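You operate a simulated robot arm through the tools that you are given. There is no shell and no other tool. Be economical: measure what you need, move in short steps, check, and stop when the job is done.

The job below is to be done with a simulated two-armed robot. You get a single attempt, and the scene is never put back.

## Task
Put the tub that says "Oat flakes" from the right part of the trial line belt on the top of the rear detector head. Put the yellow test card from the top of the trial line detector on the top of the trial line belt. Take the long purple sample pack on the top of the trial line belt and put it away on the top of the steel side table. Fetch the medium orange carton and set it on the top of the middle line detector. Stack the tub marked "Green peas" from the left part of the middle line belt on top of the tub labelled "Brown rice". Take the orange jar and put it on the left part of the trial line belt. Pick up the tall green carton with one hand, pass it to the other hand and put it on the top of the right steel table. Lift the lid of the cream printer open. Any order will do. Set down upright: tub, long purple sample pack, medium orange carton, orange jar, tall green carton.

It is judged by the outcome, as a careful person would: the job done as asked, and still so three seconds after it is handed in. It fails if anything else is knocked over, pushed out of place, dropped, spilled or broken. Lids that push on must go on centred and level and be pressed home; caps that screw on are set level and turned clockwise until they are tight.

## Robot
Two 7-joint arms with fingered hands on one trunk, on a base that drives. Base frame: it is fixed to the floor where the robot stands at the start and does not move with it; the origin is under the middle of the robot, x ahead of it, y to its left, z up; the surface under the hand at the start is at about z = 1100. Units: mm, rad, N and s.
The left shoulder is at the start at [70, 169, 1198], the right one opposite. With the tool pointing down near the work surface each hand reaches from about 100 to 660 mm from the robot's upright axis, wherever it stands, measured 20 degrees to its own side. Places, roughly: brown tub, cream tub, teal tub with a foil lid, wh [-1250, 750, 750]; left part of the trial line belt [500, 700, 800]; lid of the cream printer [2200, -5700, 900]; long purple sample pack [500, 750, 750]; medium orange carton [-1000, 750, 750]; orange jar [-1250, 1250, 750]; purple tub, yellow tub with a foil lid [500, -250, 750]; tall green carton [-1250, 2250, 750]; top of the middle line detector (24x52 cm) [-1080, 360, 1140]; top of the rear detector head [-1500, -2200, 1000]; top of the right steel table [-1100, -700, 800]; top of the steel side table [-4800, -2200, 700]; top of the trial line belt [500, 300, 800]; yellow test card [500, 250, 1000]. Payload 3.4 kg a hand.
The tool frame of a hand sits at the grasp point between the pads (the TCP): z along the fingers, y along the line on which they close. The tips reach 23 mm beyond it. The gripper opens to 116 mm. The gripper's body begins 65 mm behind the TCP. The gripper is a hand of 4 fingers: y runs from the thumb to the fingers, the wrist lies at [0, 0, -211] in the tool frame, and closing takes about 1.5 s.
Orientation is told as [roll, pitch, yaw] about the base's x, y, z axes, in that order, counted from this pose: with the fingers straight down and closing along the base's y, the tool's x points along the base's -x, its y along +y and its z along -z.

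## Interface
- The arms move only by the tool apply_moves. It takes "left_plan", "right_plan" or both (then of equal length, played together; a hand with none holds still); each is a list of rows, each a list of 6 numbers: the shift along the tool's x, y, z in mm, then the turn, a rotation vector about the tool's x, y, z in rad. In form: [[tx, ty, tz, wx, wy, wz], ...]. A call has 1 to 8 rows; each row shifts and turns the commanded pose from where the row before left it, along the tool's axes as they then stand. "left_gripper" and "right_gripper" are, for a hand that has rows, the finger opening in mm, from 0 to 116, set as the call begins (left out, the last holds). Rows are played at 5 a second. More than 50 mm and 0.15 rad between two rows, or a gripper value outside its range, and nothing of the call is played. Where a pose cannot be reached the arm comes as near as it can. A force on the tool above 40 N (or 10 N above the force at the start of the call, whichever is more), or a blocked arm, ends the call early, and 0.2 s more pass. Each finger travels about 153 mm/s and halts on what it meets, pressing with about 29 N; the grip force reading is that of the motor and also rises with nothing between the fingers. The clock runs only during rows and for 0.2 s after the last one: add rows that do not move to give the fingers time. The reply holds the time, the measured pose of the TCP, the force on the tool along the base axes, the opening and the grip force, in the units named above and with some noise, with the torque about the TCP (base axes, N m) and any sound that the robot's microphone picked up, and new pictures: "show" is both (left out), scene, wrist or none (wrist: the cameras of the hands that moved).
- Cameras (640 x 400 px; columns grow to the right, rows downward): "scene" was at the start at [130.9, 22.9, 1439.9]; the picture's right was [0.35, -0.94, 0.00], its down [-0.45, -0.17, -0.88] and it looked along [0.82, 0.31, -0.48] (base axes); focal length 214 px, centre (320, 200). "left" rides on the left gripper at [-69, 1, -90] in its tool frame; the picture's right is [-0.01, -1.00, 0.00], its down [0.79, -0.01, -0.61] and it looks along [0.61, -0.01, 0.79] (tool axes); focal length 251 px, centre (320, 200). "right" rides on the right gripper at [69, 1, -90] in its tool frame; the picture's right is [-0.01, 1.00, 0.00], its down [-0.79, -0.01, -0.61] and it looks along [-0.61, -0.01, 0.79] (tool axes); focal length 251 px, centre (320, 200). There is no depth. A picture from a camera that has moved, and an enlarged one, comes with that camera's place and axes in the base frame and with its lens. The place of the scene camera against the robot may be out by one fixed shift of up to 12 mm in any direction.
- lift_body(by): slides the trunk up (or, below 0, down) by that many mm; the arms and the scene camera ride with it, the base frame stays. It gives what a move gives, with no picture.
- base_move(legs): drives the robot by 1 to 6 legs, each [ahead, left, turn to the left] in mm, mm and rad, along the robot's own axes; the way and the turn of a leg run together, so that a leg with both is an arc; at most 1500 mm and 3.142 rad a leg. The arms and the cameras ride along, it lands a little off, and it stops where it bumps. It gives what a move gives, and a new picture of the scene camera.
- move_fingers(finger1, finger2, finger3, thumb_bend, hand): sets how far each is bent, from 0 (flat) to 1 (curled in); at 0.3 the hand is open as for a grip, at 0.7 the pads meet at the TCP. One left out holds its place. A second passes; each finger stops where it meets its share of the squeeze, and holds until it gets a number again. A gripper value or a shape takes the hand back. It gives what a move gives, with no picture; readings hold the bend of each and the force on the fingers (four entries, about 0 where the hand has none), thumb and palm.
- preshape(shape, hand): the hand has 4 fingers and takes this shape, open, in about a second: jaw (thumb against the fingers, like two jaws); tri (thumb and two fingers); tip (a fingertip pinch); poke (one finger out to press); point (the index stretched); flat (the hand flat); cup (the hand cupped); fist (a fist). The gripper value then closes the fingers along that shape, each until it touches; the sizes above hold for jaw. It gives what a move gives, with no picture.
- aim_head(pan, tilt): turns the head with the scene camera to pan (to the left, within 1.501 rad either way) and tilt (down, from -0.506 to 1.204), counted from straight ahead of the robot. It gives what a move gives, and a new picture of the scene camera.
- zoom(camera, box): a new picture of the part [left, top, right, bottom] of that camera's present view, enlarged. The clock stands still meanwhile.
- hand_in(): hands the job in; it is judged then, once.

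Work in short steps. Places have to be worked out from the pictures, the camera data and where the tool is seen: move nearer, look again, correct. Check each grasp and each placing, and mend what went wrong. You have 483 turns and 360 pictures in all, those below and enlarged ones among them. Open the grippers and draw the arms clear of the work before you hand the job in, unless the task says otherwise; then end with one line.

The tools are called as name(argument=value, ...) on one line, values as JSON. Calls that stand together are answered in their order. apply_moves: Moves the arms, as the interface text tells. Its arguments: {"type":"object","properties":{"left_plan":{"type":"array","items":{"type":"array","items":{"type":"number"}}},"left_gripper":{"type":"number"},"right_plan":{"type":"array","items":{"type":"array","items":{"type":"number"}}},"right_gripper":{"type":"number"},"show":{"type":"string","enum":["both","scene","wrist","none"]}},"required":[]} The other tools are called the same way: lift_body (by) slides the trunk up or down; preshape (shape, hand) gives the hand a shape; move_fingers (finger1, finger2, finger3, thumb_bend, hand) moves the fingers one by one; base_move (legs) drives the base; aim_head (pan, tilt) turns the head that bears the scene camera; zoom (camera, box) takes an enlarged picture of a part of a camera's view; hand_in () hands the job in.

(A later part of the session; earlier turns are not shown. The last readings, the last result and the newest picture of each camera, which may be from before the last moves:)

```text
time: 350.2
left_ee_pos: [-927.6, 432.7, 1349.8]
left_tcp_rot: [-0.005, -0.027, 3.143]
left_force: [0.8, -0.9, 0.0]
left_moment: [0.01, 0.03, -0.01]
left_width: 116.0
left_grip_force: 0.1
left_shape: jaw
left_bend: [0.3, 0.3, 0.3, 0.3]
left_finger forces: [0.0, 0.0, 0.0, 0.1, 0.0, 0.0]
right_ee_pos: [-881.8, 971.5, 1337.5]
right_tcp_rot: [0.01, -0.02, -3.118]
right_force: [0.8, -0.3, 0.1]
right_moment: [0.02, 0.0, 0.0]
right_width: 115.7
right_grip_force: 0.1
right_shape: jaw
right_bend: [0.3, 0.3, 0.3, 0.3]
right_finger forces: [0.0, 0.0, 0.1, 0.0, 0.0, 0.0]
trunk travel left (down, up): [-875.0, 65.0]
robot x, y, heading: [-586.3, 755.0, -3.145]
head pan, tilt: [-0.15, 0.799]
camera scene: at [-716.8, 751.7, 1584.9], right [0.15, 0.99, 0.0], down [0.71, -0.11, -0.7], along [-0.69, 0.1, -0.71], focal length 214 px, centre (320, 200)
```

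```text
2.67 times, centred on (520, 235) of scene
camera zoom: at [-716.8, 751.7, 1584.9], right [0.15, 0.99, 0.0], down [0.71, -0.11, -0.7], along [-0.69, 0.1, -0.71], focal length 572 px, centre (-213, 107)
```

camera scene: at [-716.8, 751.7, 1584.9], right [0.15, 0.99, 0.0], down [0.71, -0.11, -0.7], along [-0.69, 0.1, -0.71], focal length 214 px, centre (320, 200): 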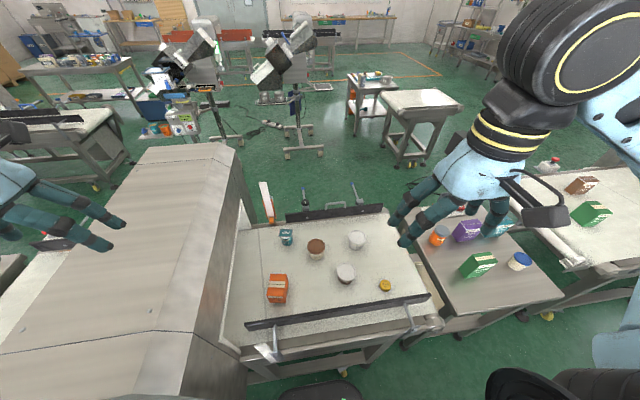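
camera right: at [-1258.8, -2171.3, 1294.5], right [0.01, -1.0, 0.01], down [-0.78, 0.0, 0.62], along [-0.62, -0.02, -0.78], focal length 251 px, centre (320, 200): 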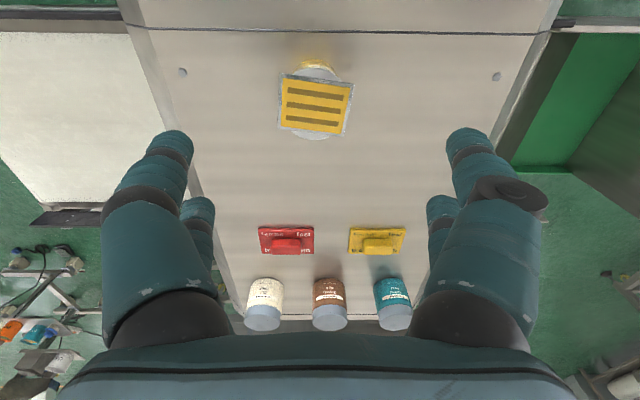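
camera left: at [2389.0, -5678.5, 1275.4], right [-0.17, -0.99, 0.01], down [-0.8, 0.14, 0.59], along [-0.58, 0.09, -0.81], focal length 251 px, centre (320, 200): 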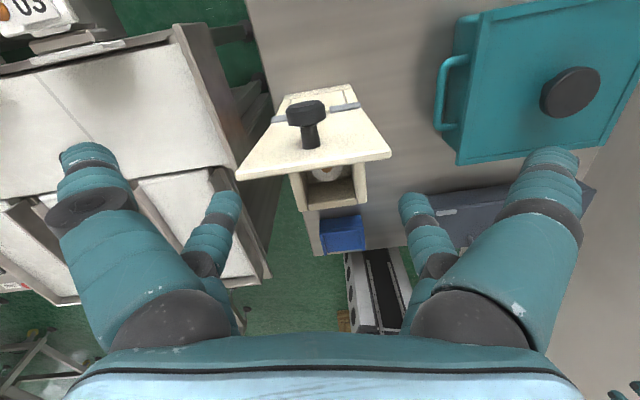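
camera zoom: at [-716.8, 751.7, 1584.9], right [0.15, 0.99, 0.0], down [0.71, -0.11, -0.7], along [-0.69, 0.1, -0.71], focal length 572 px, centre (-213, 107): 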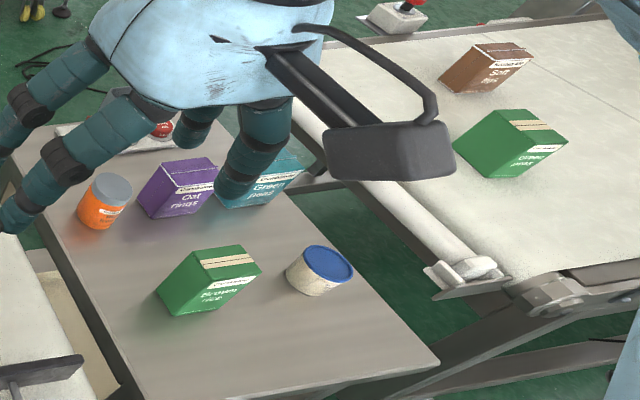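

Brown one must be "Brown rice". First the orange carton (centre ≈[-1060,639], about 58 mm wide, z up to ~813) with the right hand. I raise the left hand out of the way, shift left and lower the trunk to 0.

apply_moves(left_plan=[[10, 0, -40, 0, 0, 0], [10, 0, -40, 0, 0, 0], [10, 0, -40, 0, 0, 0], [10, 0, -30, 0, 0, 0]], show="none")

base_move(legs=[[-10, 235, 0]])

lift_body(by=-170)

```text
time: 351.2
left_ee_pos: [-889.2, 432.2, 1497.4]
left_tcp_rot: [-0.001, -0.024, 3.143]
left_force: [-0.2, 0.5, 0.0]
left_moment: [-0.03, -0.02, -0.01]
left_width: 115.8
left_grip_force: 0.1
left_shape: jaw
left_bend: [0.3, 0.3, 0.3, 0.3]
left_finger forces: [0.1, 0.1, 0.0, 0.0, 0.0, 0.1]
right_ee_pos: [-886.2, 973.4, 1334.9]
right_tcp_rot: [0.013, -0.018, -3.117]
right_force: [0.1, 1.1, -0.2]
right_moment: [-0.02, 0.0, 0.01]
right_width: 115.7
right_grip_force: 0.0
right_shape: jaw
right_bend: [0.3, 0.3, 0.3, 0.3]
right_finger forces: [0.0, 0.0, 0.0, 0.0, 0.1, 0.0]
trunk travel left (down, up): [-875.0, 65.0]
robot x, y, heading: [-586.9, 749.2, -3.14]
head pan, tilt: [-0.15, 0.799]
```

```text
time: 353.0
left_ee_pos: [-877.1, 204.0, 1498.0]
left_tcp_rot: [0.002, -0.024, -3.135]
left_force: [0.5, 0.3, -0.2]
left_moment: [0.0, -0.04, 0.01]
left_width: 115.9
left_grip_force: 0.0
left_shape: jaw
left_bend: [0.3, 0.3, 0.3, 0.3]
left_finger forces: [0.0, 0.0, 0.0, 0.0, 0.1, 0.0]
right_ee_pos: [-878.0, 744.1, 1335.6]
right_tcp_rot: [0.014, -0.018, -3.111]
right_force: [0.1, 0.9, 0.0]
right_moment: [-0.02, 0.02, 0.0]
right_width: 115.6
right_grip_force: 0.0
right_shape: jaw
right_bend: [0.3, 0.3, 0.3, 0.3]
right_finger forces: [0.0, 0.1, 0.0, 0.1, 0.0, 0.1]
trunk travel left (down, up): [-875.0, 65.0]
robot x, y, heading: [-578.9, 517.7, -3.133]
head pan, tilt: [-0.15, 0.799]
camera scene: at [-711.4, 527.9, 1584.3], right [0.14, 0.99, 0.0], down [0.71, -0.1, -0.7], along [-0.69, 0.1, -0.72], focal length 214 px, centre (320, 200)
```

scene: 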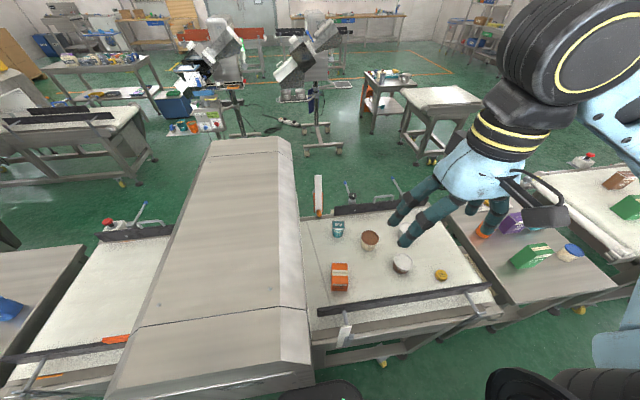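

```text
time: 354.9
left_ee_pos: [-875.7, 200.1, 1326.7]
left_tcp_rot: [-0.001, -0.024, -3.134]
left_force: [0.9, -0.4, -0.2]
left_moment: [0.02, 0.0, -0.01]
left_width: 115.8
left_grip_force: 0.0
left_shape: jaw
left_bend: [0.3, 0.3, 0.3, 0.3]
left_finger forces: [0.0, 0.0, 0.0, 0.1, 0.1, 0.0]
right_ee_pos: [-877.4, 739.6, 1165.2]
right_tcp_rot: [0.012, -0.018, -3.11]
right_force: [-0.1, 0.5, -0.3]
right_moment: [0.0, 0.02, 0.01]
right_width: 115.8
right_grip_force: 0.1
right_shape: jaw
right_bend: [0.3, 0.3, 0.3, 0.3]
right_finger forces: [0.0, 0.1, 0.1, 0.0, 0.0, 0.0]
trunk travel left (down, up): [-705.0, 235.0]
robot x, y, heading: [-575.8, 519.7, -3.141]
head pan, tilt: [-0.15, 0.799]
```

Right hand over the carton.

apply_moves(right_plan=[[-27, 13, 33, 0, 0, 0], [-27, 13, 33, 0, 0, 0], [-27, 13, 33, 0, 0, 0], [-27, 13, 33, 0, 0, 0], [-27, 13, 33, 0, 0, 0], [-27, 13, 33, 0, 0, 0], [-24, 14, 33, 0, 0, 0], [0, 0, 0, 0, 0, 0]])

```text
time: 356.7
left_ee_pos: [-875.7, 199.3, 1326.9]
left_tcp_rot: [-0.002, -0.023, -3.135]
left_force: [-0.6, -0.1, -0.1]
left_moment: [0.0, 0.02, -0.02]
left_width: 115.7
left_grip_force: 0.1
left_shape: jaw
left_bend: [0.3, 0.3, 0.3, 0.3]
left_finger forces: [0.1, 0.0, 0.0, 0.0, 0.0, 0.0]
right_ee_pos: [-1064.7, 641.5, 942.9]
right_tcp_rot: [0.011, -0.018, -3.11]
right_force: [0.2, 1.2, 0.8]
right_moment: [-0.01, -0.01, -0.01]
right_width: 115.7
right_grip_force: 0.0
right_shape: jaw
right_bend: [0.3, 0.3, 0.3, 0.3]
right_finger forces: [0.0, 0.1, 0.0, 0.0, 0.1, 0.0]
trunk travel left (down, up): [-705.0, 235.0]
robot x, y, heading: [-575.6, 517.9, -3.133]
head pan, tilt: [-0.15, 0.799]
camera scene: at [-710.4, 523.1, 1414.5], right [0.14, 0.99, 0.0], down [0.71, -0.1, -0.7], along [-0.69, 0.1, -0.72], focal length 214 px, centre (320, 200)
camera right: at [-995.4, 644.8, 1032.1], right [0.02, -1.0, 0.01], down [-0.78, -0.01, 0.62], along [-0.62, -0.02, -0.78], focal length 251 px, centre (320, 200)
```

scene: 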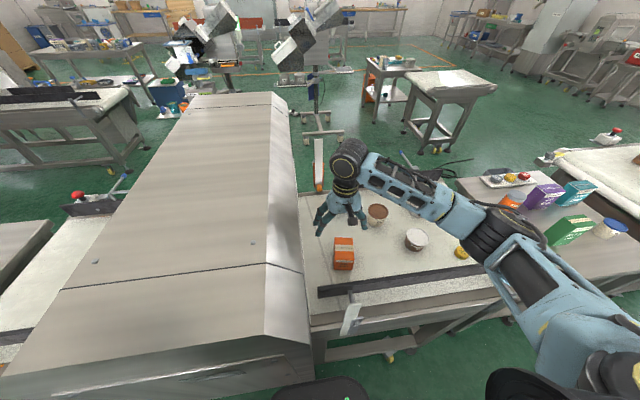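
right: 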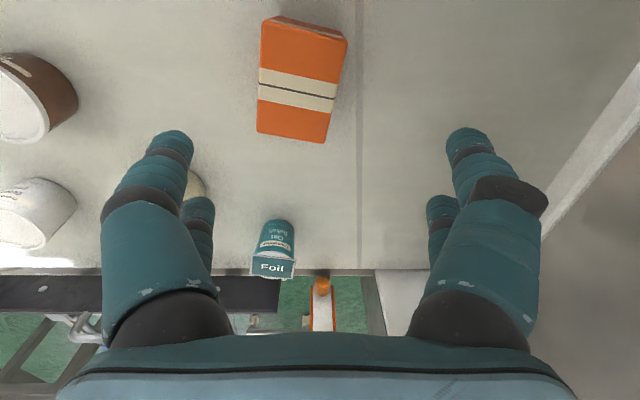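

The carton is upright, top at z≈882, centre ≈[-1035,655], ~43 mm across, yawed a bit. I align and descend to z≈848.

apply_moves(right_plan=[[30, -13, 0, 0, 0, 0.1], [0, 0, 20, 0, 0, 0.11], [0, 0, 20, 0, 0, 0], [0, 0, 0, 0, 0, 0]], show="wrist")

```text
time: 357.7
left_ee_pos: [-874.9, 199.4, 1326.9]
left_tcp_rot: [-0.002, -0.023, -3.133]
left_force: [0.8, -0.2, -0.4]
left_moment: [-0.03, 0.0, -0.03]
left_width: 116.0
left_grip_force: 0.1
left_shape: jaw
left_bend: [0.3, 0.3, 0.3, 0.3]
left_finger forces: [0.0, 0.0, 0.1, 0.0, 0.1, 0.1]
right_ee_pos: [-1034.5, 655.0, 900.8]
right_tcp_rot: [0.014, -0.016, 2.961]
right_force: [0.8, 0.6, 0.6]
right_moment: [-0.02, 0.0, -0.02]
right_width: 116.2
right_grip_force: 0.1
right_shape: jaw
right_bend: [0.3, 0.3, 0.3, 0.3]
right_finger forces: [0.1, 0.0, 0.1, 0.0, 0.0, 0.0]
trunk travel left (down, up): [-705.0, 235.0]
robot x, y, heading: [-572.3, 520.7, -3.129]
head pan, tilt: [-0.15, 0.799]
camera right: at [-966.5, 644.0, 989.3], right [-0.19, -0.98, 0.01], down [-0.77, 0.16, 0.62], along [-0.61, 0.1, -0.79], focal length 251 px, centre (320, 200)
```

right: 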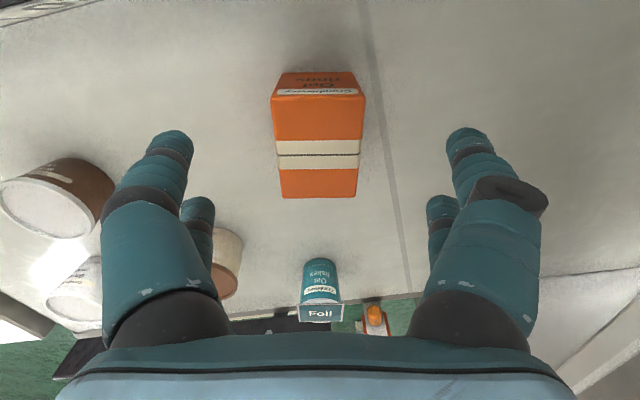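

Re-measured: the carton's top is at z≈823 (≈58×80×65 mm), centre ≈[-1052,656]. I move over it and descend to z≈800.

apply_moves(right_plan=[[-17, 1, 20, 0, 0, 0], [0, 0, 25, 0, 0, 0], [0, 0, 25, 0, 0, 0], [0, 0, 25, 0, 0, 0], [0, 0, 6, 0, 0, 0], [0, 0, 0, 0, 0, 0]], show="wrist")

apply_moves(right_plan=[[0, 0, 0, 0, 0, 0], [0, 0, 0, 0, 0, 0], [0, 0, 0, 0, 0, 0], [0, 0, 0, 0, 0, 0], [0, 0, 0, 0, 0, 0], [0, 0, 0, 0, 0, 0]], right_gripper=35, show="wrist")

```text
time: 359.1
left_ee_pos: [-877.3, 200.1, 1326.5]
left_tcp_rot: [-0.001, -0.022, -3.136]
left_force: [-0.3, -0.5, -0.2]
left_moment: [0.03, 0.01, 0.01]
left_width: 115.9
left_grip_force: 0.0
left_shape: jaw
left_bend: [0.3, 0.3, 0.3, 0.3]
left_finger forces: [0.0, 0.0, 0.0, 0.0, 0.0, 0.1]
right_ee_pos: [-1055.0, 654.2, 797.0]
right_tcp_rot: [0.014, -0.017, 2.964]
right_force: [0.6, 0.1, -0.8]
right_moment: [-0.02, 0.04, -0.02]
right_width: 116.3
right_grip_force: 0.1
right_shape: jaw
right_bend: [0.3, 0.3, 0.3, 0.3]
right_finger forces: [0.0, 0.0, 0.0, 0.0, 0.1, 0.1]
trunk travel left (down, up): [-705.0, 235.0]
robot x, y, heading: [-576.2, 520.8, -3.134]
head pan, tilt: [-0.15, 0.799]
camera right: at [-986.6, 644.1, 886.5], right [-0.19, -0.98, 0.01], down [-0.77, 0.16, 0.62], along [-0.61, 0.1, -0.79], focal length 251 px, centre (320, 200)
```

right: 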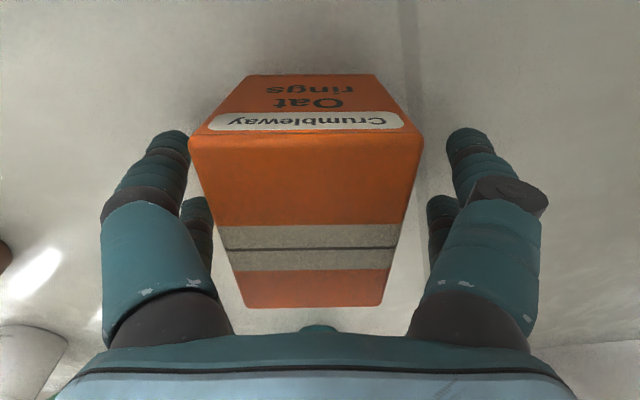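

```text
time: 360.5
left_ee_pos: [-877.0, 199.8, 1326.7]
left_tcp_rot: [-0.002, -0.023, -3.135]
left_force: [-0.7, 0.3, 0.2]
left_moment: [0.0, 0.02, -0.02]
left_width: 116.1
left_grip_force: 0.0
left_shape: jaw
left_bend: [0.3, 0.3, 0.3, 0.3]
left_finger forces: [0.0, 0.1, 0.0, 0.0, 0.0, 0.0]
right_ee_pos: [-1055.5, 654.2, 797.5]
right_tcp_rot: [0.016, -0.015, 2.963]
right_force: [-0.4, 0.5, 0.3]
right_moment: [-0.01, -0.01, 0.0]
right_width: 53.7
right_grip_force: 28.7
right_shape: jaw
right_bend: [0.73, 0.73, 0.73, 0.76]
right_finger forces: [26.6, 26.4, 26.7, 0.0, 26.3, 0.0]
trunk travel left (down, up): [-705.0, 235.0]
robot x, y, heading: [-578.4, 521.5, -3.132]
head pan, tilt: [-0.15, 0.799]
camera right: at [-986.8, 644.2, 886.6], right [-0.19, -0.98, 0.01], down [-0.77, 0.16, 0.62], along [-0.61, 0.1, -0.79], focal length 251 px, centre (320, 200)
```

right: 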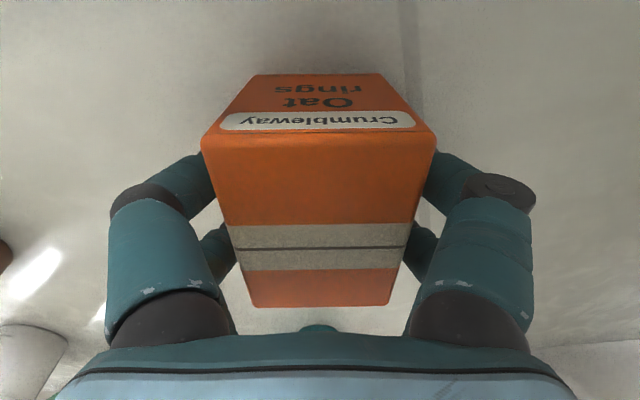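

Gripped. I lift straight up well above the detector's height.

apply_moves(right_plan=[[0, 0, -20, 0, 0, 0], [0, 0, -45, 0, 0, 0], [0, 0, -50, 0, 0, 0], [0, 0, -50, 0, 0, 0], [5, 0, -49, 0, 0, 0], [5, 0, -49, 0, 0, 0], [10, 0, -48, 0, 0, 0], [10, 0, -48, 0, 0, 0]], show="none")

apply_moves(right_plan=[[10, 0, -40, 0, 0, -0.07], [10, 0, -30, 0, 0, -0.07], [0, 0, 0, 0, 0, -0.07], [0, 0, 0, 0, 0, 0]])

```text
time: 362.3
left_ee_pos: [-874.6, 198.3, 1325.9]
left_tcp_rot: [-0.004, -0.021, -3.134]
left_force: [1.1, 0.1, 0.0]
left_moment: [0.0, 0.0, 0.02]
left_width: 115.9
left_grip_force: 0.1
left_shape: jaw
left_bend: [0.3, 0.3, 0.3, 0.3]
left_finger forces: [0.0, 0.0, 0.0, 0.0, 0.1, 0.0]
right_ee_pos: [-1018.3, 653.6, 1159.2]
right_tcp_rot: [0.013, -0.016, 2.961]
right_force: [0.8, -0.4, -2.1]
right_moment: [-0.01, 0.02, -0.01]
right_width: 53.1
right_grip_force: 29.0
right_shape: jaw
right_bend: [0.73, 0.73, 0.73, 0.76]
right_finger forces: [26.4, 26.4, 26.5, 0.0, 26.2, 0.0]
trunk travel left (down, up): [-705.0, 235.0]
robot x, y, heading: [-576.3, 518.1, -3.136]
head pan, tilt: [-0.15, 0.799]
```

```text
time: 363.3
left_ee_pos: [-876.1, 199.8, 1326.8]
left_tcp_rot: [0.0, -0.021, -3.134]
left_force: [-0.7, -0.9, 0.4]
left_moment: [0.02, 0.01, -0.03]
left_width: 116.0
left_grip_force: 0.1
left_shape: jaw
left_bend: [0.3, 0.3, 0.3, 0.3]
left_finger forces: [0.0, 0.1, 0.1, 0.1, 0.0, 0.1]
right_ee_pos: [-997.3, 650.9, 1227.5]
right_tcp_rot: [0.01, -0.018, -3.109]
right_force: [-0.4, 0.2, -3.7]
right_moment: [0.01, 0.0, 0.02]
right_width: 52.9
right_grip_force: 29.3
right_shape: jaw
right_bend: [0.73, 0.73, 0.73, 0.76]
right_finger forces: [26.4, 26.3, 26.5, 0.0, 26.1, 0.0]
trunk travel left (down, up): [-705.0, 235.0]
robot x, y, heading: [-576.6, 518.1, -3.135]
head pan, tilt: [-0.15, 0.799]
camera scene: at [-711.5, 522.9, 1414.3], right [0.14, 0.99, 0.0], down [0.71, -0.1, -0.7], along [-0.69, 0.1, -0.72], focal length 214 px, centre (320, 200)
camera right: at [-927.8, 654.6, 1316.2], right [0.02, -1.0, 0.01], down [-0.78, -0.01, 0.62], along [-0.62, -0.02, -0.78], focal length 251 px, centre (320, 200)
```

scene: 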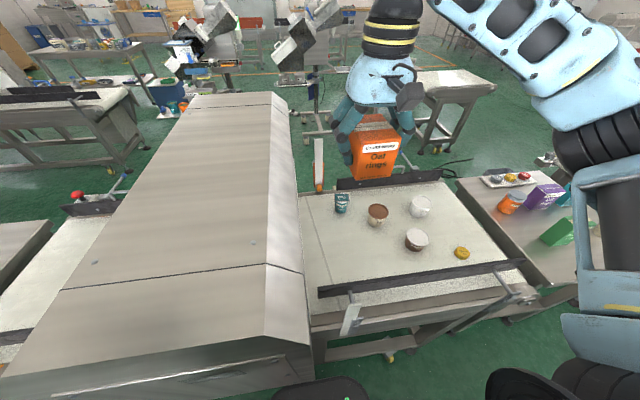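
right: 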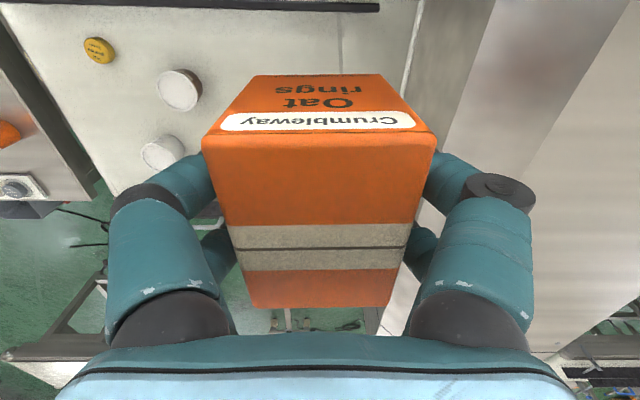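

I raise the trunk 60 and shift the robot left by 305 so the carton is over the detector top.

lift_body(by=60)

base_move(legs=[[0, 305, 0]])

apply_moves(right_plan=[[-25, 0, 10, 0, 0, 0], [-25, 0, 10, 0, 0, 0], [0, 0, 0, 0, 0, 0]])

```text
time: 364.3
left_ee_pos: [-878.3, 199.5, 1386.4]
left_tcp_rot: [-0.003, -0.021, -3.134]
left_force: [0.1, 0.1, 0.0]
left_moment: [0.0, 0.02, 0.0]
left_width: 116.0
left_grip_force: 0.0
left_shape: jaw
left_bend: [0.3, 0.3, 0.3, 0.3]
left_finger forces: [0.1, 0.1, 0.0, 0.1, 0.0, 0.1]
right_ee_pos: [-998.2, 651.0, 1286.9]
right_tcp_rot: [0.01, -0.016, -3.112]
right_force: [0.1, -0.3, -2.6]
right_moment: [-0.02, -0.01, -0.01]
right_width: 53.1
right_grip_force: 28.8
right_shape: jaw
right_bend: [0.73, 0.73, 0.73, 0.76]
right_finger forces: [26.4, 26.5, 26.6, 0.0, 26.2, 0.1]
trunk travel left (down, up): [-765.0, 175.0]
robot x, y, heading: [-575.6, 519.9, -3.13]
head pan, tilt: [-0.15, 0.799]
```

```text
time: 366.4
left_ee_pos: [-874.0, -105.7, 1386.9]
left_tcp_rot: [0.001, -0.019, -3.133]
left_force: [0.3, -0.6, 0.7]
left_moment: [-0.02, 0.0, -0.03]
left_width: 116.2
left_grip_force: 0.1
left_shape: jaw
left_bend: [0.3, 0.3, 0.3, 0.3]
left_finger forces: [0.0, 0.1, 0.0, 0.1, 0.0, 0.0]
right_ee_pos: [-995.7, 345.4, 1285.9]
right_tcp_rot: [0.013, -0.018, -3.11]
right_force: [0.5, 1.0, -3.2]
right_moment: [-0.03, 0.0, 0.0]
right_width: 53.0
right_grip_force: 28.8
right_shape: jaw
right_bend: [0.73, 0.73, 0.73, 0.76]
right_finger forces: [26.4, 26.4, 26.7, 0.0, 26.2, 0.0]
trunk travel left (down, up): [-765.0, 175.0]
robot x, y, heading: [-572.3, 214.8, -3.135]
head pan, tilt: [-0.15, 0.799]
camera scene: at [-709.1, 218.8, 1474.3], right [0.14, 0.99, 0.0], down [0.71, -0.1, -0.7], along [-0.69, 0.1, -0.72], focal length 214 px, centre (320, 200)
```

scene: 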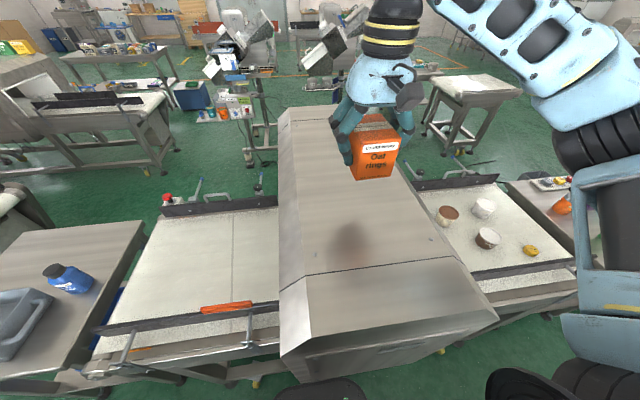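

```text
time: 367.1
left_ee_pos: [-874.0, -107.5, 1386.4]
left_tcp_rot: [-0.003, -0.021, -3.134]
left_force: [0.2, 0.3, 0.1]
left_moment: [0.02, 0.0, -0.03]
left_width: 115.7
left_grip_force: 0.0
left_shape: jaw
left_bend: [0.3, 0.3, 0.3, 0.3]
left_finger forces: [0.0, 0.0, 0.0, 0.0, 0.1, 0.1]
right_ee_pos: [-1043.4, 341.1, 1270.6]
right_tcp_rot: [0.011, -0.018, -3.107]
right_force: [0.1, -0.9, -2.9]
right_moment: [-0.01, 0.06, 0.0]
right_width: 53.5
right_grip_force: 28.9
right_shape: jaw
right_bend: [0.73, 0.73, 0.73, 0.76]
right_finger forces: [26.4, 26.4, 26.6, 0.0, 26.1, 0.0]
trunk travel left (down, up): [-765.0, 175.0]
robot x, y, heading: [-575.0, 210.6, -3.136]
head pan, tilt: [-0.15, 0.799]
camera scene: at [-708.2, 215.8, 1474.4], right [0.14, 0.99, 0.0], down [0.71, -0.1, -0.7], along [-0.69, 0.1, -0.72], focal length 214 px, centre (320, 200)
camera right: at [-974.7, 345.0, 1358.8], right [0.02, -1.0, 0.01], down [-0.78, -0.01, 0.62], along [-0.62, -0.02, -0.78], focal length 251 px, centre (320, 200)
```

scene: 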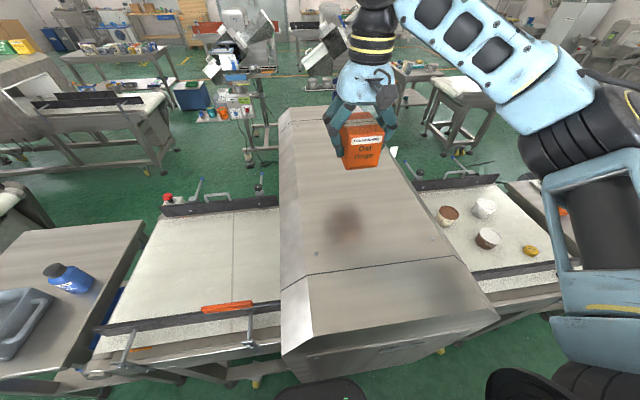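
right: 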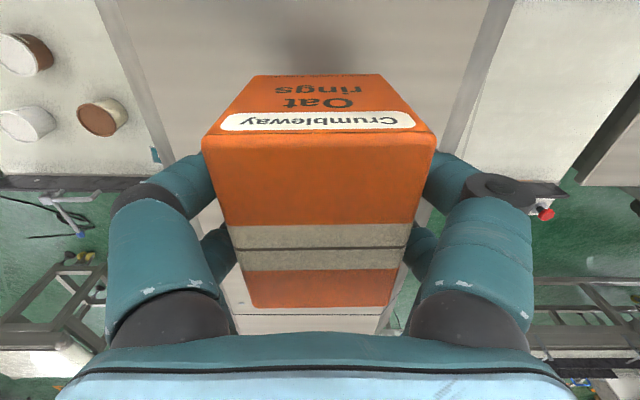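

Centred over the detector top. Lower in guarded steps.

apply_moves(right_plan=[[0, 0, 30, 0, 0, 0], [0, 0, 30, 0, 0, 0], [0, 0, 12, 0, 0, 0], [0, 0, 5, 0, 0, 0], [0, 0, 5, 0, 0, 0], [0, 0, 5, 0, 0, 0], [0, 0, 5, 0, 0, 0], [0, 0, 5, 0, 0, 0]], show="none")

apply_moves(right_plan=[[0, 0, 4, 0, 0, 0], [0, 0, 4, 0, 0, 0], [0, 0, 4, 0, 0, 0], [0, 0, 4, 0, 0, 0], [0, 0, 4, 0, 0, 0], [0, 0, 4, 0, 0, 0], [0, 0, 4, 0, 0, 0], [0, 0, 4, 0, 0, 0]], show="wrist")

```text
time: 369.1
left_ee_pos: [-872.3, -107.2, 1387.6]
left_tcp_rot: [-0.005, -0.025, -3.133]
left_force: [0.8, -0.7, -0.3]
left_moment: [0.02, -0.05, -0.03]
left_width: 115.9
left_grip_force: 0.2
left_shape: jaw
left_bend: [0.3, 0.3, 0.3, 0.3]
left_finger forces: [0.0, 0.1, 0.0, 0.0, 0.0, 0.0]
right_ee_pos: [-1046.4, 340.7, 1176.3]
right_tcp_rot: [0.014, -0.029, -3.109]
right_force: [-2.9, 2.2, 20.1]
right_moment: [0.25, -0.09, 0.05]
right_width: 53.5
right_grip_force: 28.9
right_shape: jaw
right_bend: [0.73, 0.73, 0.73, 0.76]
right_finger forces: [30.0, 29.0, 30.2, 0.1, 30.7, 0.1]
trunk travel left (down, up): [-765.0, 175.0]
robot x, y, heading: [-572.8, 213.6, -3.132]
head pan, tilt: [-0.15, 0.799]
stopped in row 8 (right hand): the force on the tool passed its limit at 42 N (the readings are from after the stop); the commanded pose is now the measured one
```

```text
time: 369.5
left_ee_pos: [-871.6, -107.0, 1386.6]
left_tcp_rot: [-0.005, -0.028, -3.134]
left_force: [0.5, 0.4, 0.0]
left_moment: [0.0, 0.01, 0.05]
left_width: 116.0
left_grip_force: 0.1
left_shape: jaw
left_bend: [0.3, 0.3, 0.3, 0.3]
left_finger forces: [0.1, 0.0, 0.0, 0.0, 0.0, 0.0]
right_ee_pos: [-1045.7, 340.9, 1176.8]
right_tcp_rot: [0.015, -0.036, -3.112]
right_force: [2.1, 0.7, 19.8]
right_moment: [0.23, -0.27, 0.05]
right_width: 53.5
right_grip_force: 29.3
right_shape: jaw
right_bend: [0.73, 0.73, 0.73, 0.77]
right_finger forces: [31.1, 29.5, 30.2, 0.0, 30.6, 0.0]
trunk travel left (down, up): [-765.0, 175.0]
robot x, y, heading: [-574.8, 212.3, -3.134]
head pan, tilt: [-0.15, 0.799]
stopped in row 1 (right hand): the force on the tool passed its limit at 44 N (the readings are from after the stop); the commanded pose is now the measured one
camera right: at [-975.1, 344.9, 1264.1], right [0.02, -1.0, 0.02], down [-0.77, -0.01, 0.64], along [-0.64, -0.03, -0.77], focal length 251 px, centre (320, 200)
```

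right: 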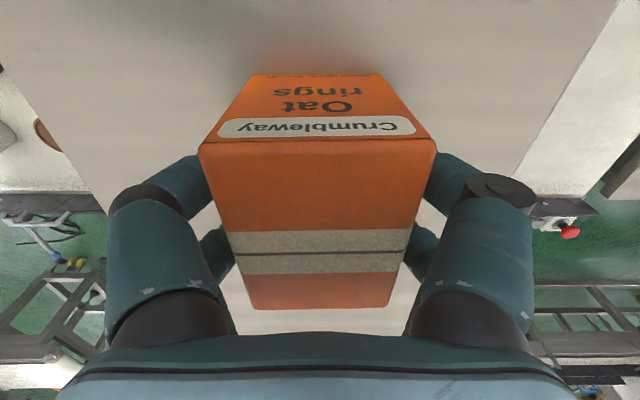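

In contact. Ease up slightly, release, rise.

apply_moves(right_plan=[[0, 0, -2, 0, 0, 0], [0, 0, -1, 0, 0, 0]], show="none")

apply_moves(right_plan=[[0, 0, 0, 0, 0, 0], [0, 0, 0, 0, 0, 0], [0, 0, 0, 0, 0, 0], [0, 0, -15, 0, 0, 0], [0, 0, -40, 0, 0, 0], [10, 0, -45, 0, 0, 0], [20, 0, -40, 0, 0, 0]], right_gripper=116)

```text
time: 370.1
left_ee_pos: [-871.0, -108.7, 1386.7]
left_tcp_rot: [-0.002, -0.025, -3.133]
left_force: [0.3, -0.1, 0.4]
left_moment: [0.02, -0.01, 0.01]
left_width: 115.8
left_grip_force: 0.1
left_shape: jaw
left_bend: [0.3, 0.3, 0.3, 0.3]
left_finger forces: [0.0, 0.1, 0.0, 0.1, 0.0, 0.0]
right_ee_pos: [-1047.1, 341.1, 1176.2]
right_tcp_rot: [0.014, -0.033, -3.112]
right_force: [2.8, -1.0, 6.8]
right_moment: [0.1, -0.22, -0.05]
right_width: 53.5
right_grip_force: 29.4
right_shape: jaw
right_bend: [0.73, 0.73, 0.73, 0.77]
right_finger forces: [31.4, 29.3, 30.0, 0.0, 29.3, 0.0]
trunk travel left (down, up): [-765.0, 175.0]
robot x, y, heading: [-573.9, 215.3, -3.136]
head pan, tilt: [-0.15, 0.799]
```

```text
time: 371.7
left_ee_pos: [-871.7, -107.3, 1386.4]
left_tcp_rot: [-0.002, -0.024, -3.133]
left_force: [-0.5, -1.0, 0.9]
left_moment: [-0.03, 0.02, 0.02]
left_width: 115.9
left_grip_force: 0.1
left_shape: jaw
left_bend: [0.3, 0.3, 0.3, 0.3]
left_finger forces: [0.0, 0.1, 0.0, 0.1, 0.1, 0.0]
right_ee_pos: [-1013.2, 346.3, 1316.1]
right_tcp_rot: [0.015, -0.035, -3.113]
right_force: [0.4, 0.1, 0.3]
right_moment: [-0.03, 0.01, 0.0]
right_width: 115.9
right_grip_force: 0.0
right_shape: jaw
right_bend: [0.3, 0.3, 0.3, 0.3]
right_finger forces: [0.1, 0.1, 0.0, 0.0, 0.0, 0.0]
trunk travel left (down, up): [-765.0, 175.0]
robot x, y, heading: [-576.4, 211.7, -3.131]
head pan, tilt: [-0.15, 0.799]
camera scene: at [-706.8, 215.9, 1474.5], right [0.14, 0.99, 0.0], down [0.71, -0.1, -0.7], along [-0.69, 0.1, -0.72], focal length 214 px, centre (320, 200)
camera right: at [-942.3, 350.1, 1404.0], right [0.02, -1.0, 0.02], down [-0.77, -0.01, 0.63], along [-0.63, -0.03, -0.77], focal length 251 px, centre (320, 200)
```

scene: 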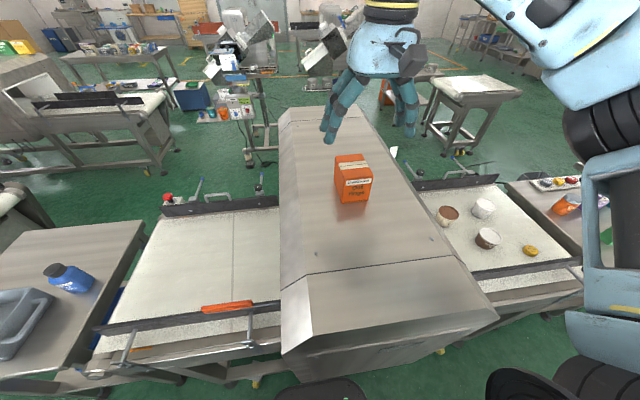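
right: 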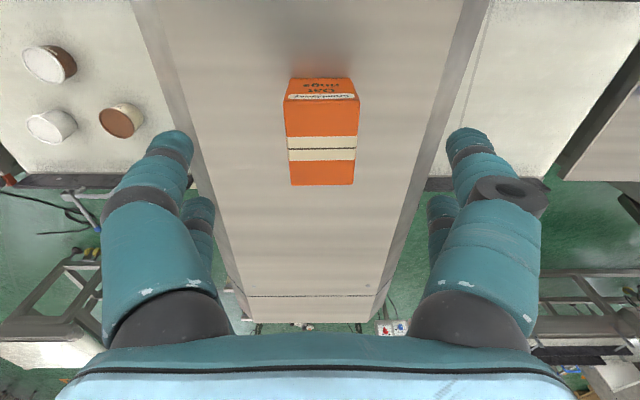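

Carton placed upright on the middle detector. Next the Green peas tub: I move north and closer to the left belt.

base_move(legs=[[0, -560, 0], [60, 0, -0.01]])

lift_body(by=-130)

aim_head(pan=-0.3, tilt=0.9)

```text
time: 375.1
left_ee_pos: [-873.3, 447.8, 1386.3]
left_tcp_rot: [-0.002, -0.025, -3.116]
left_force: [0.3, -0.3, -0.5]
left_moment: [0.0, 0.01, 0.01]
left_width: 116.2
left_grip_force: 0.1
left_shape: jaw
left_bend: [0.3, 0.3, 0.3, 0.3]
left_finger forces: [0.1, 0.0, 0.1, 0.1, 0.0, 0.0]
right_ee_pos: [-1021.1, 898.9, 1314.3]
right_tcp_rot: [0.014, -0.032, -3.096]
right_force: [-0.7, -0.2, -0.2]
right_moment: [0.03, 0.01, 0.0]
right_width: 116.0
right_grip_force: 0.2
right_shape: jaw
right_bend: [0.3, 0.3, 0.3, 0.3]
right_finger forces: [0.0, 0.0, 0.1, 0.0, 0.0, 0.1]
trunk travel left (down, up): [-765.0, 175.0]
robot x, y, heading: [-573.4, 772.3, -3.118]
head pan, tilt: [-0.15, 0.799]
stopped in leg 2: the robot was blocked; the commanded pose is now the measured one
camera scene: at [-713.2, 773.6, 1474.4], right [0.13, 0.99, 0.0], down [0.71, -0.09, -0.7], along [-0.69, 0.09, -0.72], focal length 214 px, centre (320, 200)
```

scene: 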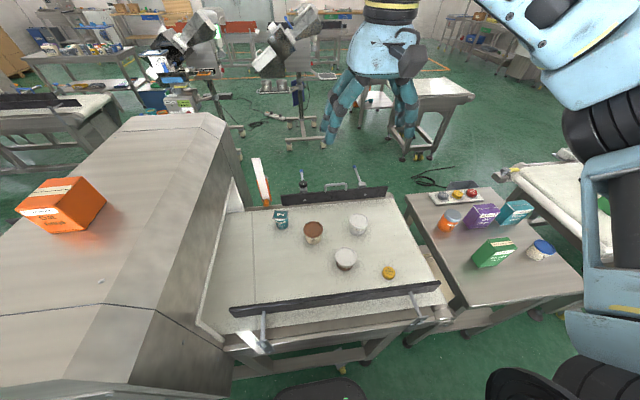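

```text
time: 376.7
left_ee_pos: [-873.8, 446.9, 1255.9]
left_tcp_rot: [-0.001, -0.023, -3.117]
left_force: [-0.3, 0.0, 0.5]
left_moment: [0.01, -0.02, -0.04]
left_width: 116.0
left_grip_force: 0.2
left_shape: jaw
left_bend: [0.3, 0.3, 0.3, 0.3]
left_finger forces: [0.1, 0.0, 0.0, 0.0, 0.1, 0.0]
right_ee_pos: [-1021.6, 898.8, 1185.1]
right_tcp_rot: [0.017, -0.031, -3.099]
right_force: [0.4, 0.3, 0.9]
right_moment: [0.03, -0.03, 0.01]
right_width: 116.1
right_grip_force: 0.1
right_shape: jaw
right_bend: [0.3, 0.3, 0.3, 0.3]
right_finger forces: [0.0, 0.0, 0.0, 0.0, 0.1, 0.0]
trunk travel left (down, up): [-635.0, 305.0]
robot x, y, heading: [-577.7, 773.4, -3.118]
head pan, tilt: [-0.15, 0.799]
```

```text
time: 377.4
left_ee_pos: [-873.0, 447.7, 1256.2]
left_tcp_rot: [-0.003, -0.022, -3.116]
left_force: [0.0, 1.0, -0.2]
left_moment: [0.01, 0.0, 0.03]
left_width: 115.9
left_grip_force: 0.1
left_shape: jaw
left_bend: [0.3, 0.3, 0.3, 0.3]
left_finger forces: [0.0, 0.0, 0.0, 0.1, 0.1, 0.0]
right_ee_pos: [-1020.9, 897.8, 1184.7]
right_tcp_rot: [0.015, -0.032, -3.097]
right_force: [0.2, -0.4, 0.7]
right_moment: [-0.01, -0.01, 0.01]
right_width: 116.2
right_grip_force: 0.0
right_shape: jaw
right_bend: [0.3, 0.3, 0.3, 0.3]
right_finger forces: [0.1, 0.1, 0.0, 0.1, 0.0, 0.0]
trunk travel left (down, up): [-635.0, 305.0]
robot x, y, heading: [-578.2, 770.2, -3.116]
head pan, tilt: [-0.3, 0.901]
camera scene: at [-706.2, 783.4, 1336.5], right [0.27, 0.96, 0.0], down [0.75, -0.21, -0.62], along [-0.6, 0.17, -0.78], focal length 214 px, centre (320, 200)
```

scene: 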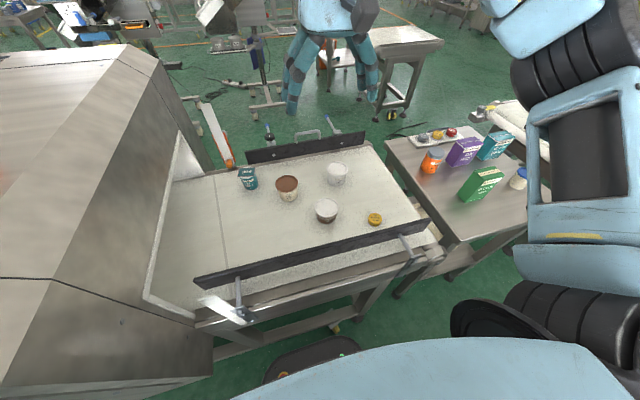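

The base can't get closer. Best geometry: stand at y≈990, turned ~0.35 rad right, and use the left hand at its best angle with a lower trunk. I raise the right hand first.

apply_moves(right_plan=[[30, 0, -40, 0, 0, 0], [30, 0, -40, 0, 0, 0], [30, 0, -40, 0, 0, 0], [20, 0, -40, 0, 0, 0]], show="none")

base_move(legs=[[0, -220, 0], [0, 0, -0.37], [40, 0, 0]])

aim_head(pan=0.35, tilt=0.8)

```text
time: 378.4
left_ee_pos: [-869.9, 446.1, 1256.4]
left_tcp_rot: [-0.002, -0.026, -3.118]
left_force: [-0.5, -0.3, -1.1]
left_moment: [0.02, 0.01, -0.02]
left_width: 116.1
left_grip_force: 0.0
left_shape: jaw
left_bend: [0.3, 0.3, 0.3, 0.3]
left_finger forces: [0.1, 0.0, 0.0, 0.0, 0.0, 0.0]
right_ee_pos: [-904.1, 900.7, 1335.6]
right_tcp_rot: [0.017, -0.037, -3.094]
right_force: [0.3, -0.4, 0.2]
right_moment: [-0.03, 0.02, 0.0]
right_width: 115.8
right_grip_force: 0.0
right_shape: jaw
right_bend: [0.3, 0.3, 0.3, 0.3]
right_finger forces: [0.1, 0.0, 0.0, 0.1, 0.0, 0.0]
right hand out of reach, approached as far as the arm can: row 4
trunk travel left (down, up): [-635.0, 305.0]
robot x, y, heading: [-579.6, 774.4, -3.116]
head pan, tilt: [-0.3, 0.901]
```

```text
time: 379.3
left_ee_pos: [-856.9, 451.0, 1256.6]
left_tcp_rot: [-0.003, -0.024, -3.084]
left_force: [0.7, 0.9, -0.2]
left_moment: [0.02, 0.01, 0.05]
left_width: 115.7
left_grip_force: 0.0
left_shape: jaw
left_bend: [0.3, 0.3, 0.3, 0.3]
left_finger forces: [0.1, 0.0, 0.1, 0.0, 0.1, 0.1]
right_ee_pos: [-904.6, 905.8, 1333.8]
right_tcp_rot: [0.016, -0.033, -3.063]
right_force: [0.2, -0.7, 0.6]
right_moment: [-0.01, 0.0, -0.02]
right_width: 115.9
right_grip_force: 0.2
right_shape: jaw
right_bend: [0.3, 0.3, 0.3, 0.3]
right_finger forces: [0.0, 0.0, 0.1, 0.0, 0.1, 0.0]
trunk travel left (down, up): [-635.0, 305.0]
robot x, y, heading: [-571.0, 789.2, -3.088]
head pan, tilt: [-0.3, 0.901]
stopped in leg 1: the robot was blocked; the commanded pose is now the measured one
camera scene: at [-700.1, 793.6, 1336.5], right [0.24, 0.97, 0.0], down [0.76, -0.19, -0.62], along [-0.6, 0.15, -0.78], focal length 214 px, centre (320, 200)
```

scene: 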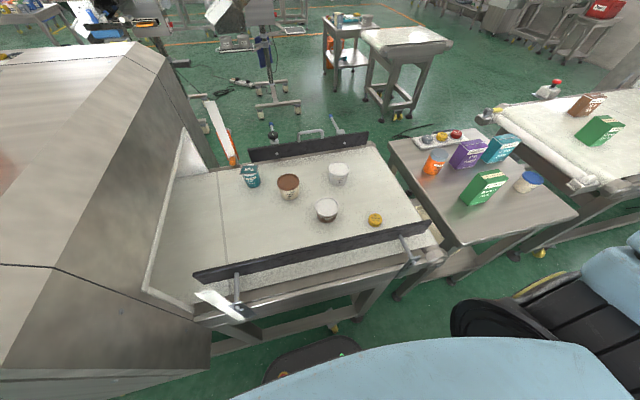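

```text
time: 380.4
left_ee_pos: [-855.0, 451.3, 1255.5]
left_tcp_rot: [-0.005, -0.023, -3.084]
left_force: [-0.3, 0.5, -1.3]
left_moment: [0.01, 0.02, 0.0]
left_width: 116.2
left_grip_force: 0.0
left_shape: jaw
left_bend: [0.3, 0.3, 0.3, 0.3]
left_finger forces: [0.0, 0.0, 0.0, 0.0, 0.0, 0.0]
right_ee_pos: [-904.9, 906.4, 1333.9]
right_tcp_rot: [0.018, -0.035, -3.062]
right_force: [-0.3, -0.3, -0.5]
right_moment: [0.0, 0.0, -0.02]
right_width: 115.9
right_grip_force: 0.0
right_shape: jaw
right_bend: [0.3, 0.3, 0.3, 0.3]
right_finger forces: [0.0, 0.0, 0.1, 0.0, 0.0, 0.1]
trunk travel left (down, up): [-635.0, 305.0]
robot x, y, heading: [-570.4, 787.7, -3.085]
head pan, tilt: [0.351, 0.799]
camera scene: at [-701.1, 742.9, 1344.3], right [-0.4, 0.92, 0.0], down [0.66, 0.28, -0.7], along [-0.64, -0.28, -0.72], focal length 214 px, centre (320, 200)
```

scene: 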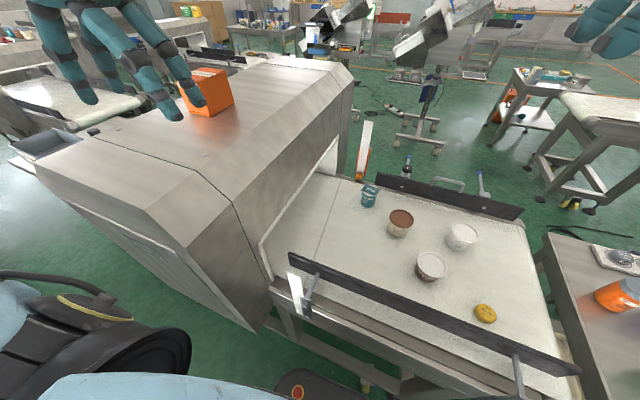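

It rubs against the rail's handle; I back off first, then shift north and turn.

base_move(legs=[[-90, 0, 0], [0, -215, 0], [0, 0, -0.37], [90, 0, 0]])

```text
time: 384.6
left_ee_pos: [-971.6, 831.8, 1256.3]
left_tcp_rot: [-0.004, -0.024, 2.812]
left_force: [0.2, -0.2, 0.8]
left_moment: [-0.02, -0.04, 0.03]
left_width: 115.8
left_grip_force: 0.0
left_shape: jaw
left_bend: [0.3, 0.3, 0.3, 0.3]
left_finger forces: [0.0, 0.0, 0.1, 0.0, 0.0, 0.0]
right_ee_pos: [-845.6, 1271.8, 1334.1]
right_tcp_rot: [0.016, -0.035, 2.831]
right_force: [-0.7, 0.0, -0.4]
right_moment: [0.01, -0.01, -0.05]
right_width: 116.1
right_grip_force: 0.1
right_shape: jaw
right_bend: [0.3, 0.3, 0.3, 0.3]
right_finger forces: [0.1, 0.0, 0.1, 0.1, 0.0, 0.0]
trunk travel left (down, up): [-635.0, 305.0]
robot x, y, heading: [-585.0, 1036.6, 2.808]
head pan, tilt: [0.351, 0.799]
camera scene: at [-714.7, 1041.1, 1344.5], right [-0.02, 1.0, 0.0], down [0.72, 0.01, -0.7], along [-0.7, -0.01, -0.72], focal length 214 px, centre (320, 200)
```

scene: 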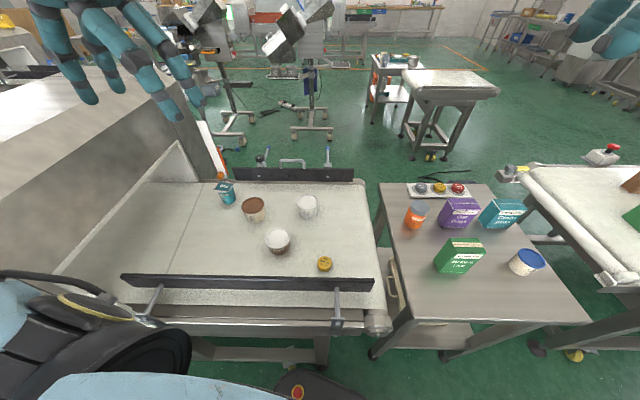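

Good position. I lower the trunk by 200 and bring the left hand above the Green peas tub (≈[-1188,990]).

lift_body(by=-200)

apply_moves(left_plan=[[-42, -20, 0, 0, 0, 0], [-42, -20, 0, 0, 0, 0], [-42, -20, 0, 0, 0, 0], [-42, -20, 0, 0, 0, 0], [-42, -20, 10, 0, 0, 0], [-42, -18, 15, 0, 0, 0], [0, 0, 20, 0, 0, 0], [0, 0, 0, 0, 0, 0]])

```text
time: 386.8
left_ee_pos: [-971.9, 831.7, 1056.6]
left_tcp_rot: [-0.003, -0.024, 2.811]
left_force: [-0.6, -0.6, 0.1]
left_moment: [0.02, -0.02, 0.0]
left_width: 115.9
left_grip_force: 0.1
left_shape: jaw
left_bend: [0.3, 0.3, 0.3, 0.3]
left_finger forces: [0.1, 0.0, 0.0, 0.0, 0.0, 0.0]
right_ee_pos: [-845.9, 1270.3, 1134.0]
right_tcp_rot: [0.017, -0.034, 2.832]
right_force: [-0.5, -0.5, -0.7]
right_moment: [-0.02, 0.01, 0.04]
right_width: 116.0
right_grip_force: 0.1
right_shape: jaw
right_bend: [0.3, 0.3, 0.3, 0.3]
right_finger forces: [0.0, 0.0, 0.0, 0.0, 0.0, 0.0]
trunk travel left (down, up): [-435.0, 505.0]
robot x, y, heading: [-579.9, 1037.9, 2.811]
head pan, tilt: [0.351, 0.799]
```

```text
time: 388.6
left_ee_pos: [-1141.1, 987.4, 979.9]
left_tcp_rot: [-0.003, -0.021, 2.81]
left_force: [-0.1, 1.1, 0.4]
left_moment: [-0.02, 0.01, -0.01]
left_width: 116.1
left_grip_force: 0.1
left_shape: jaw
left_bend: [0.3, 0.3, 0.3, 0.3]
left_finger forces: [0.1, 0.0, 0.0, 0.0, 0.1, 0.1]
left hand out of reach, approached as far as the arm can: row 4, 5, 6
right_ee_pos: [-847.3, 1272.3, 1134.2]
right_tcp_rot: [0.018, -0.033, 2.833]
right_force: [-0.6, 0.0, 0.1]
right_moment: [-0.03, -0.02, -0.01]
right_width: 115.9
right_grip_force: 0.0
right_shape: jaw
right_bend: [0.3, 0.3, 0.3, 0.3]
right_finger forces: [0.0, 0.0, 0.1, 0.0, 0.0, 0.0]
trunk travel left (down, up): [-435.0, 505.0]
robot x, y, heading: [-585.0, 1033.8, 2.81]
head pan, tilt: [0.351, 0.799]
camera scene: at [-715.9, 1041.5, 1144.3], right [-0.02, 1.0, 0.0], down [0.72, 0.01, -0.7], along [-0.7, -0.01, -0.72], focal length 214 px, centre (320, 200)
camera left: at [-1205.9, 1008.3, 1072.0], right [0.31, 0.95, 0.0], down [0.77, -0.26, 0.59], along [0.56, -0.18, -0.81], focal length 251 px, centre (320, 200)
```

scene: 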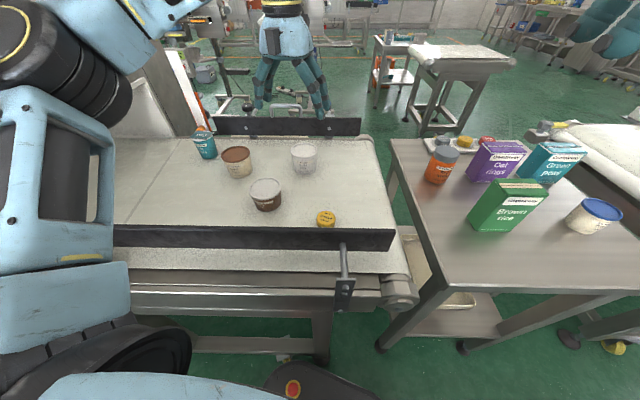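
left: 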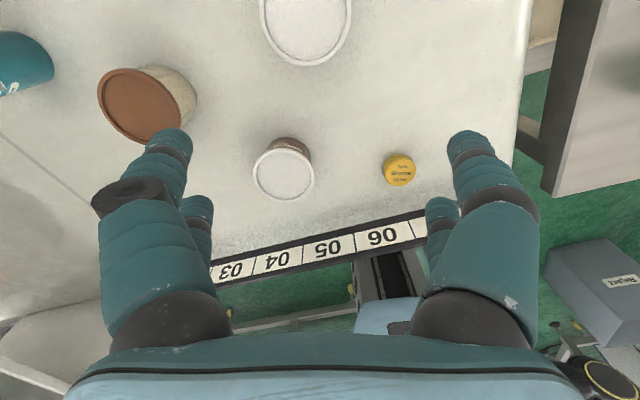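

Reach gets better lower down. I descend to z≈880 and then extend.

apply_moves(left_plan=[[0, 0, 40, 0, 0, 0], [0, 0, 40, 0, 0, 0], [-20, 0, 15, 0, 0, 0], [-20, 5, 0, 0, 0, 0], [-20, 5, 0, 0, 0, 0], [0, 0, 0, 0, 0, 0]], show="wrist")

```text
time: 390.0
left_ee_pos: [-1199.6, 993.7, 888.0]
left_tcp_rot: [-0.003, -0.025, 2.811]
left_force: [0.4, 0.1, -0.3]
left_moment: [0.02, 0.0, -0.03]
left_width: 115.9
left_grip_force: 0.0
left_shape: jaw
left_bend: [0.3, 0.3, 0.3, 0.3]
left_finger forces: [0.1, 0.0, 0.1, 0.0, 0.0, 0.0]
left hand out of reach, approached as far as the arm can: row 5
right_ee_pos: [-845.8, 1270.8, 1134.5]
right_tcp_rot: [0.019, -0.034, 2.833]
right_force: [1.2, 0.8, 0.0]
right_moment: [0.02, -0.02, -0.02]
right_width: 115.9
right_grip_force: 0.1
right_shape: jaw
right_bend: [0.3, 0.3, 0.3, 0.3]
right_finger forces: [0.0, 0.1, 0.1, 0.0, 0.1, 0.0]
trunk travel left (down, up): [-435.0, 505.0]
robot x, y, heading: [-584.4, 1038.0, 2.811]
head pan, tilt: [0.351, 0.799]
camera left: at [-1263.4, 1015.2, 979.5], right [0.31, 0.95, 0.0], down [0.77, -0.26, 0.59], along [0.56, -0.18, -0.81], focal length 251 px, centre (320, 200)
```

left: 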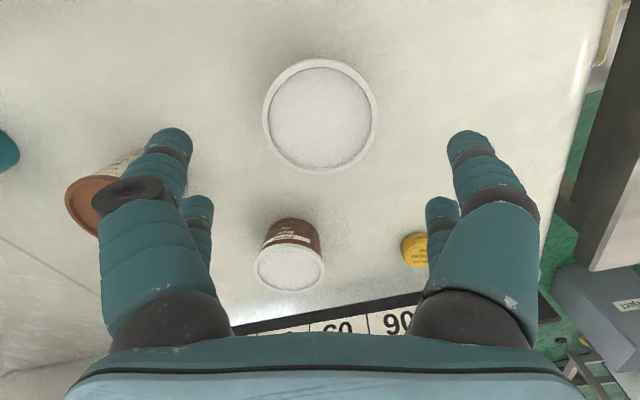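

I zoom in the scene view to get the tubs' heights right.

zoom(camera="scene", box=[180, 110, 360, 222])

```text
3.56 times, centred on (270, 166) of scene
camera zoom: at [-715.1, 1041.4, 1144.4], right [-0.02, 1.0, 0.0], down [0.72, 0.01, -0.7], along [-0.7, -0.01, -0.72], focal length 763 px, centre (498, 321)
```

zoom: 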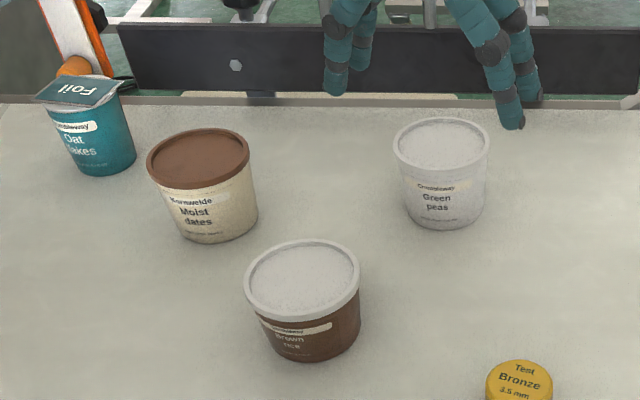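

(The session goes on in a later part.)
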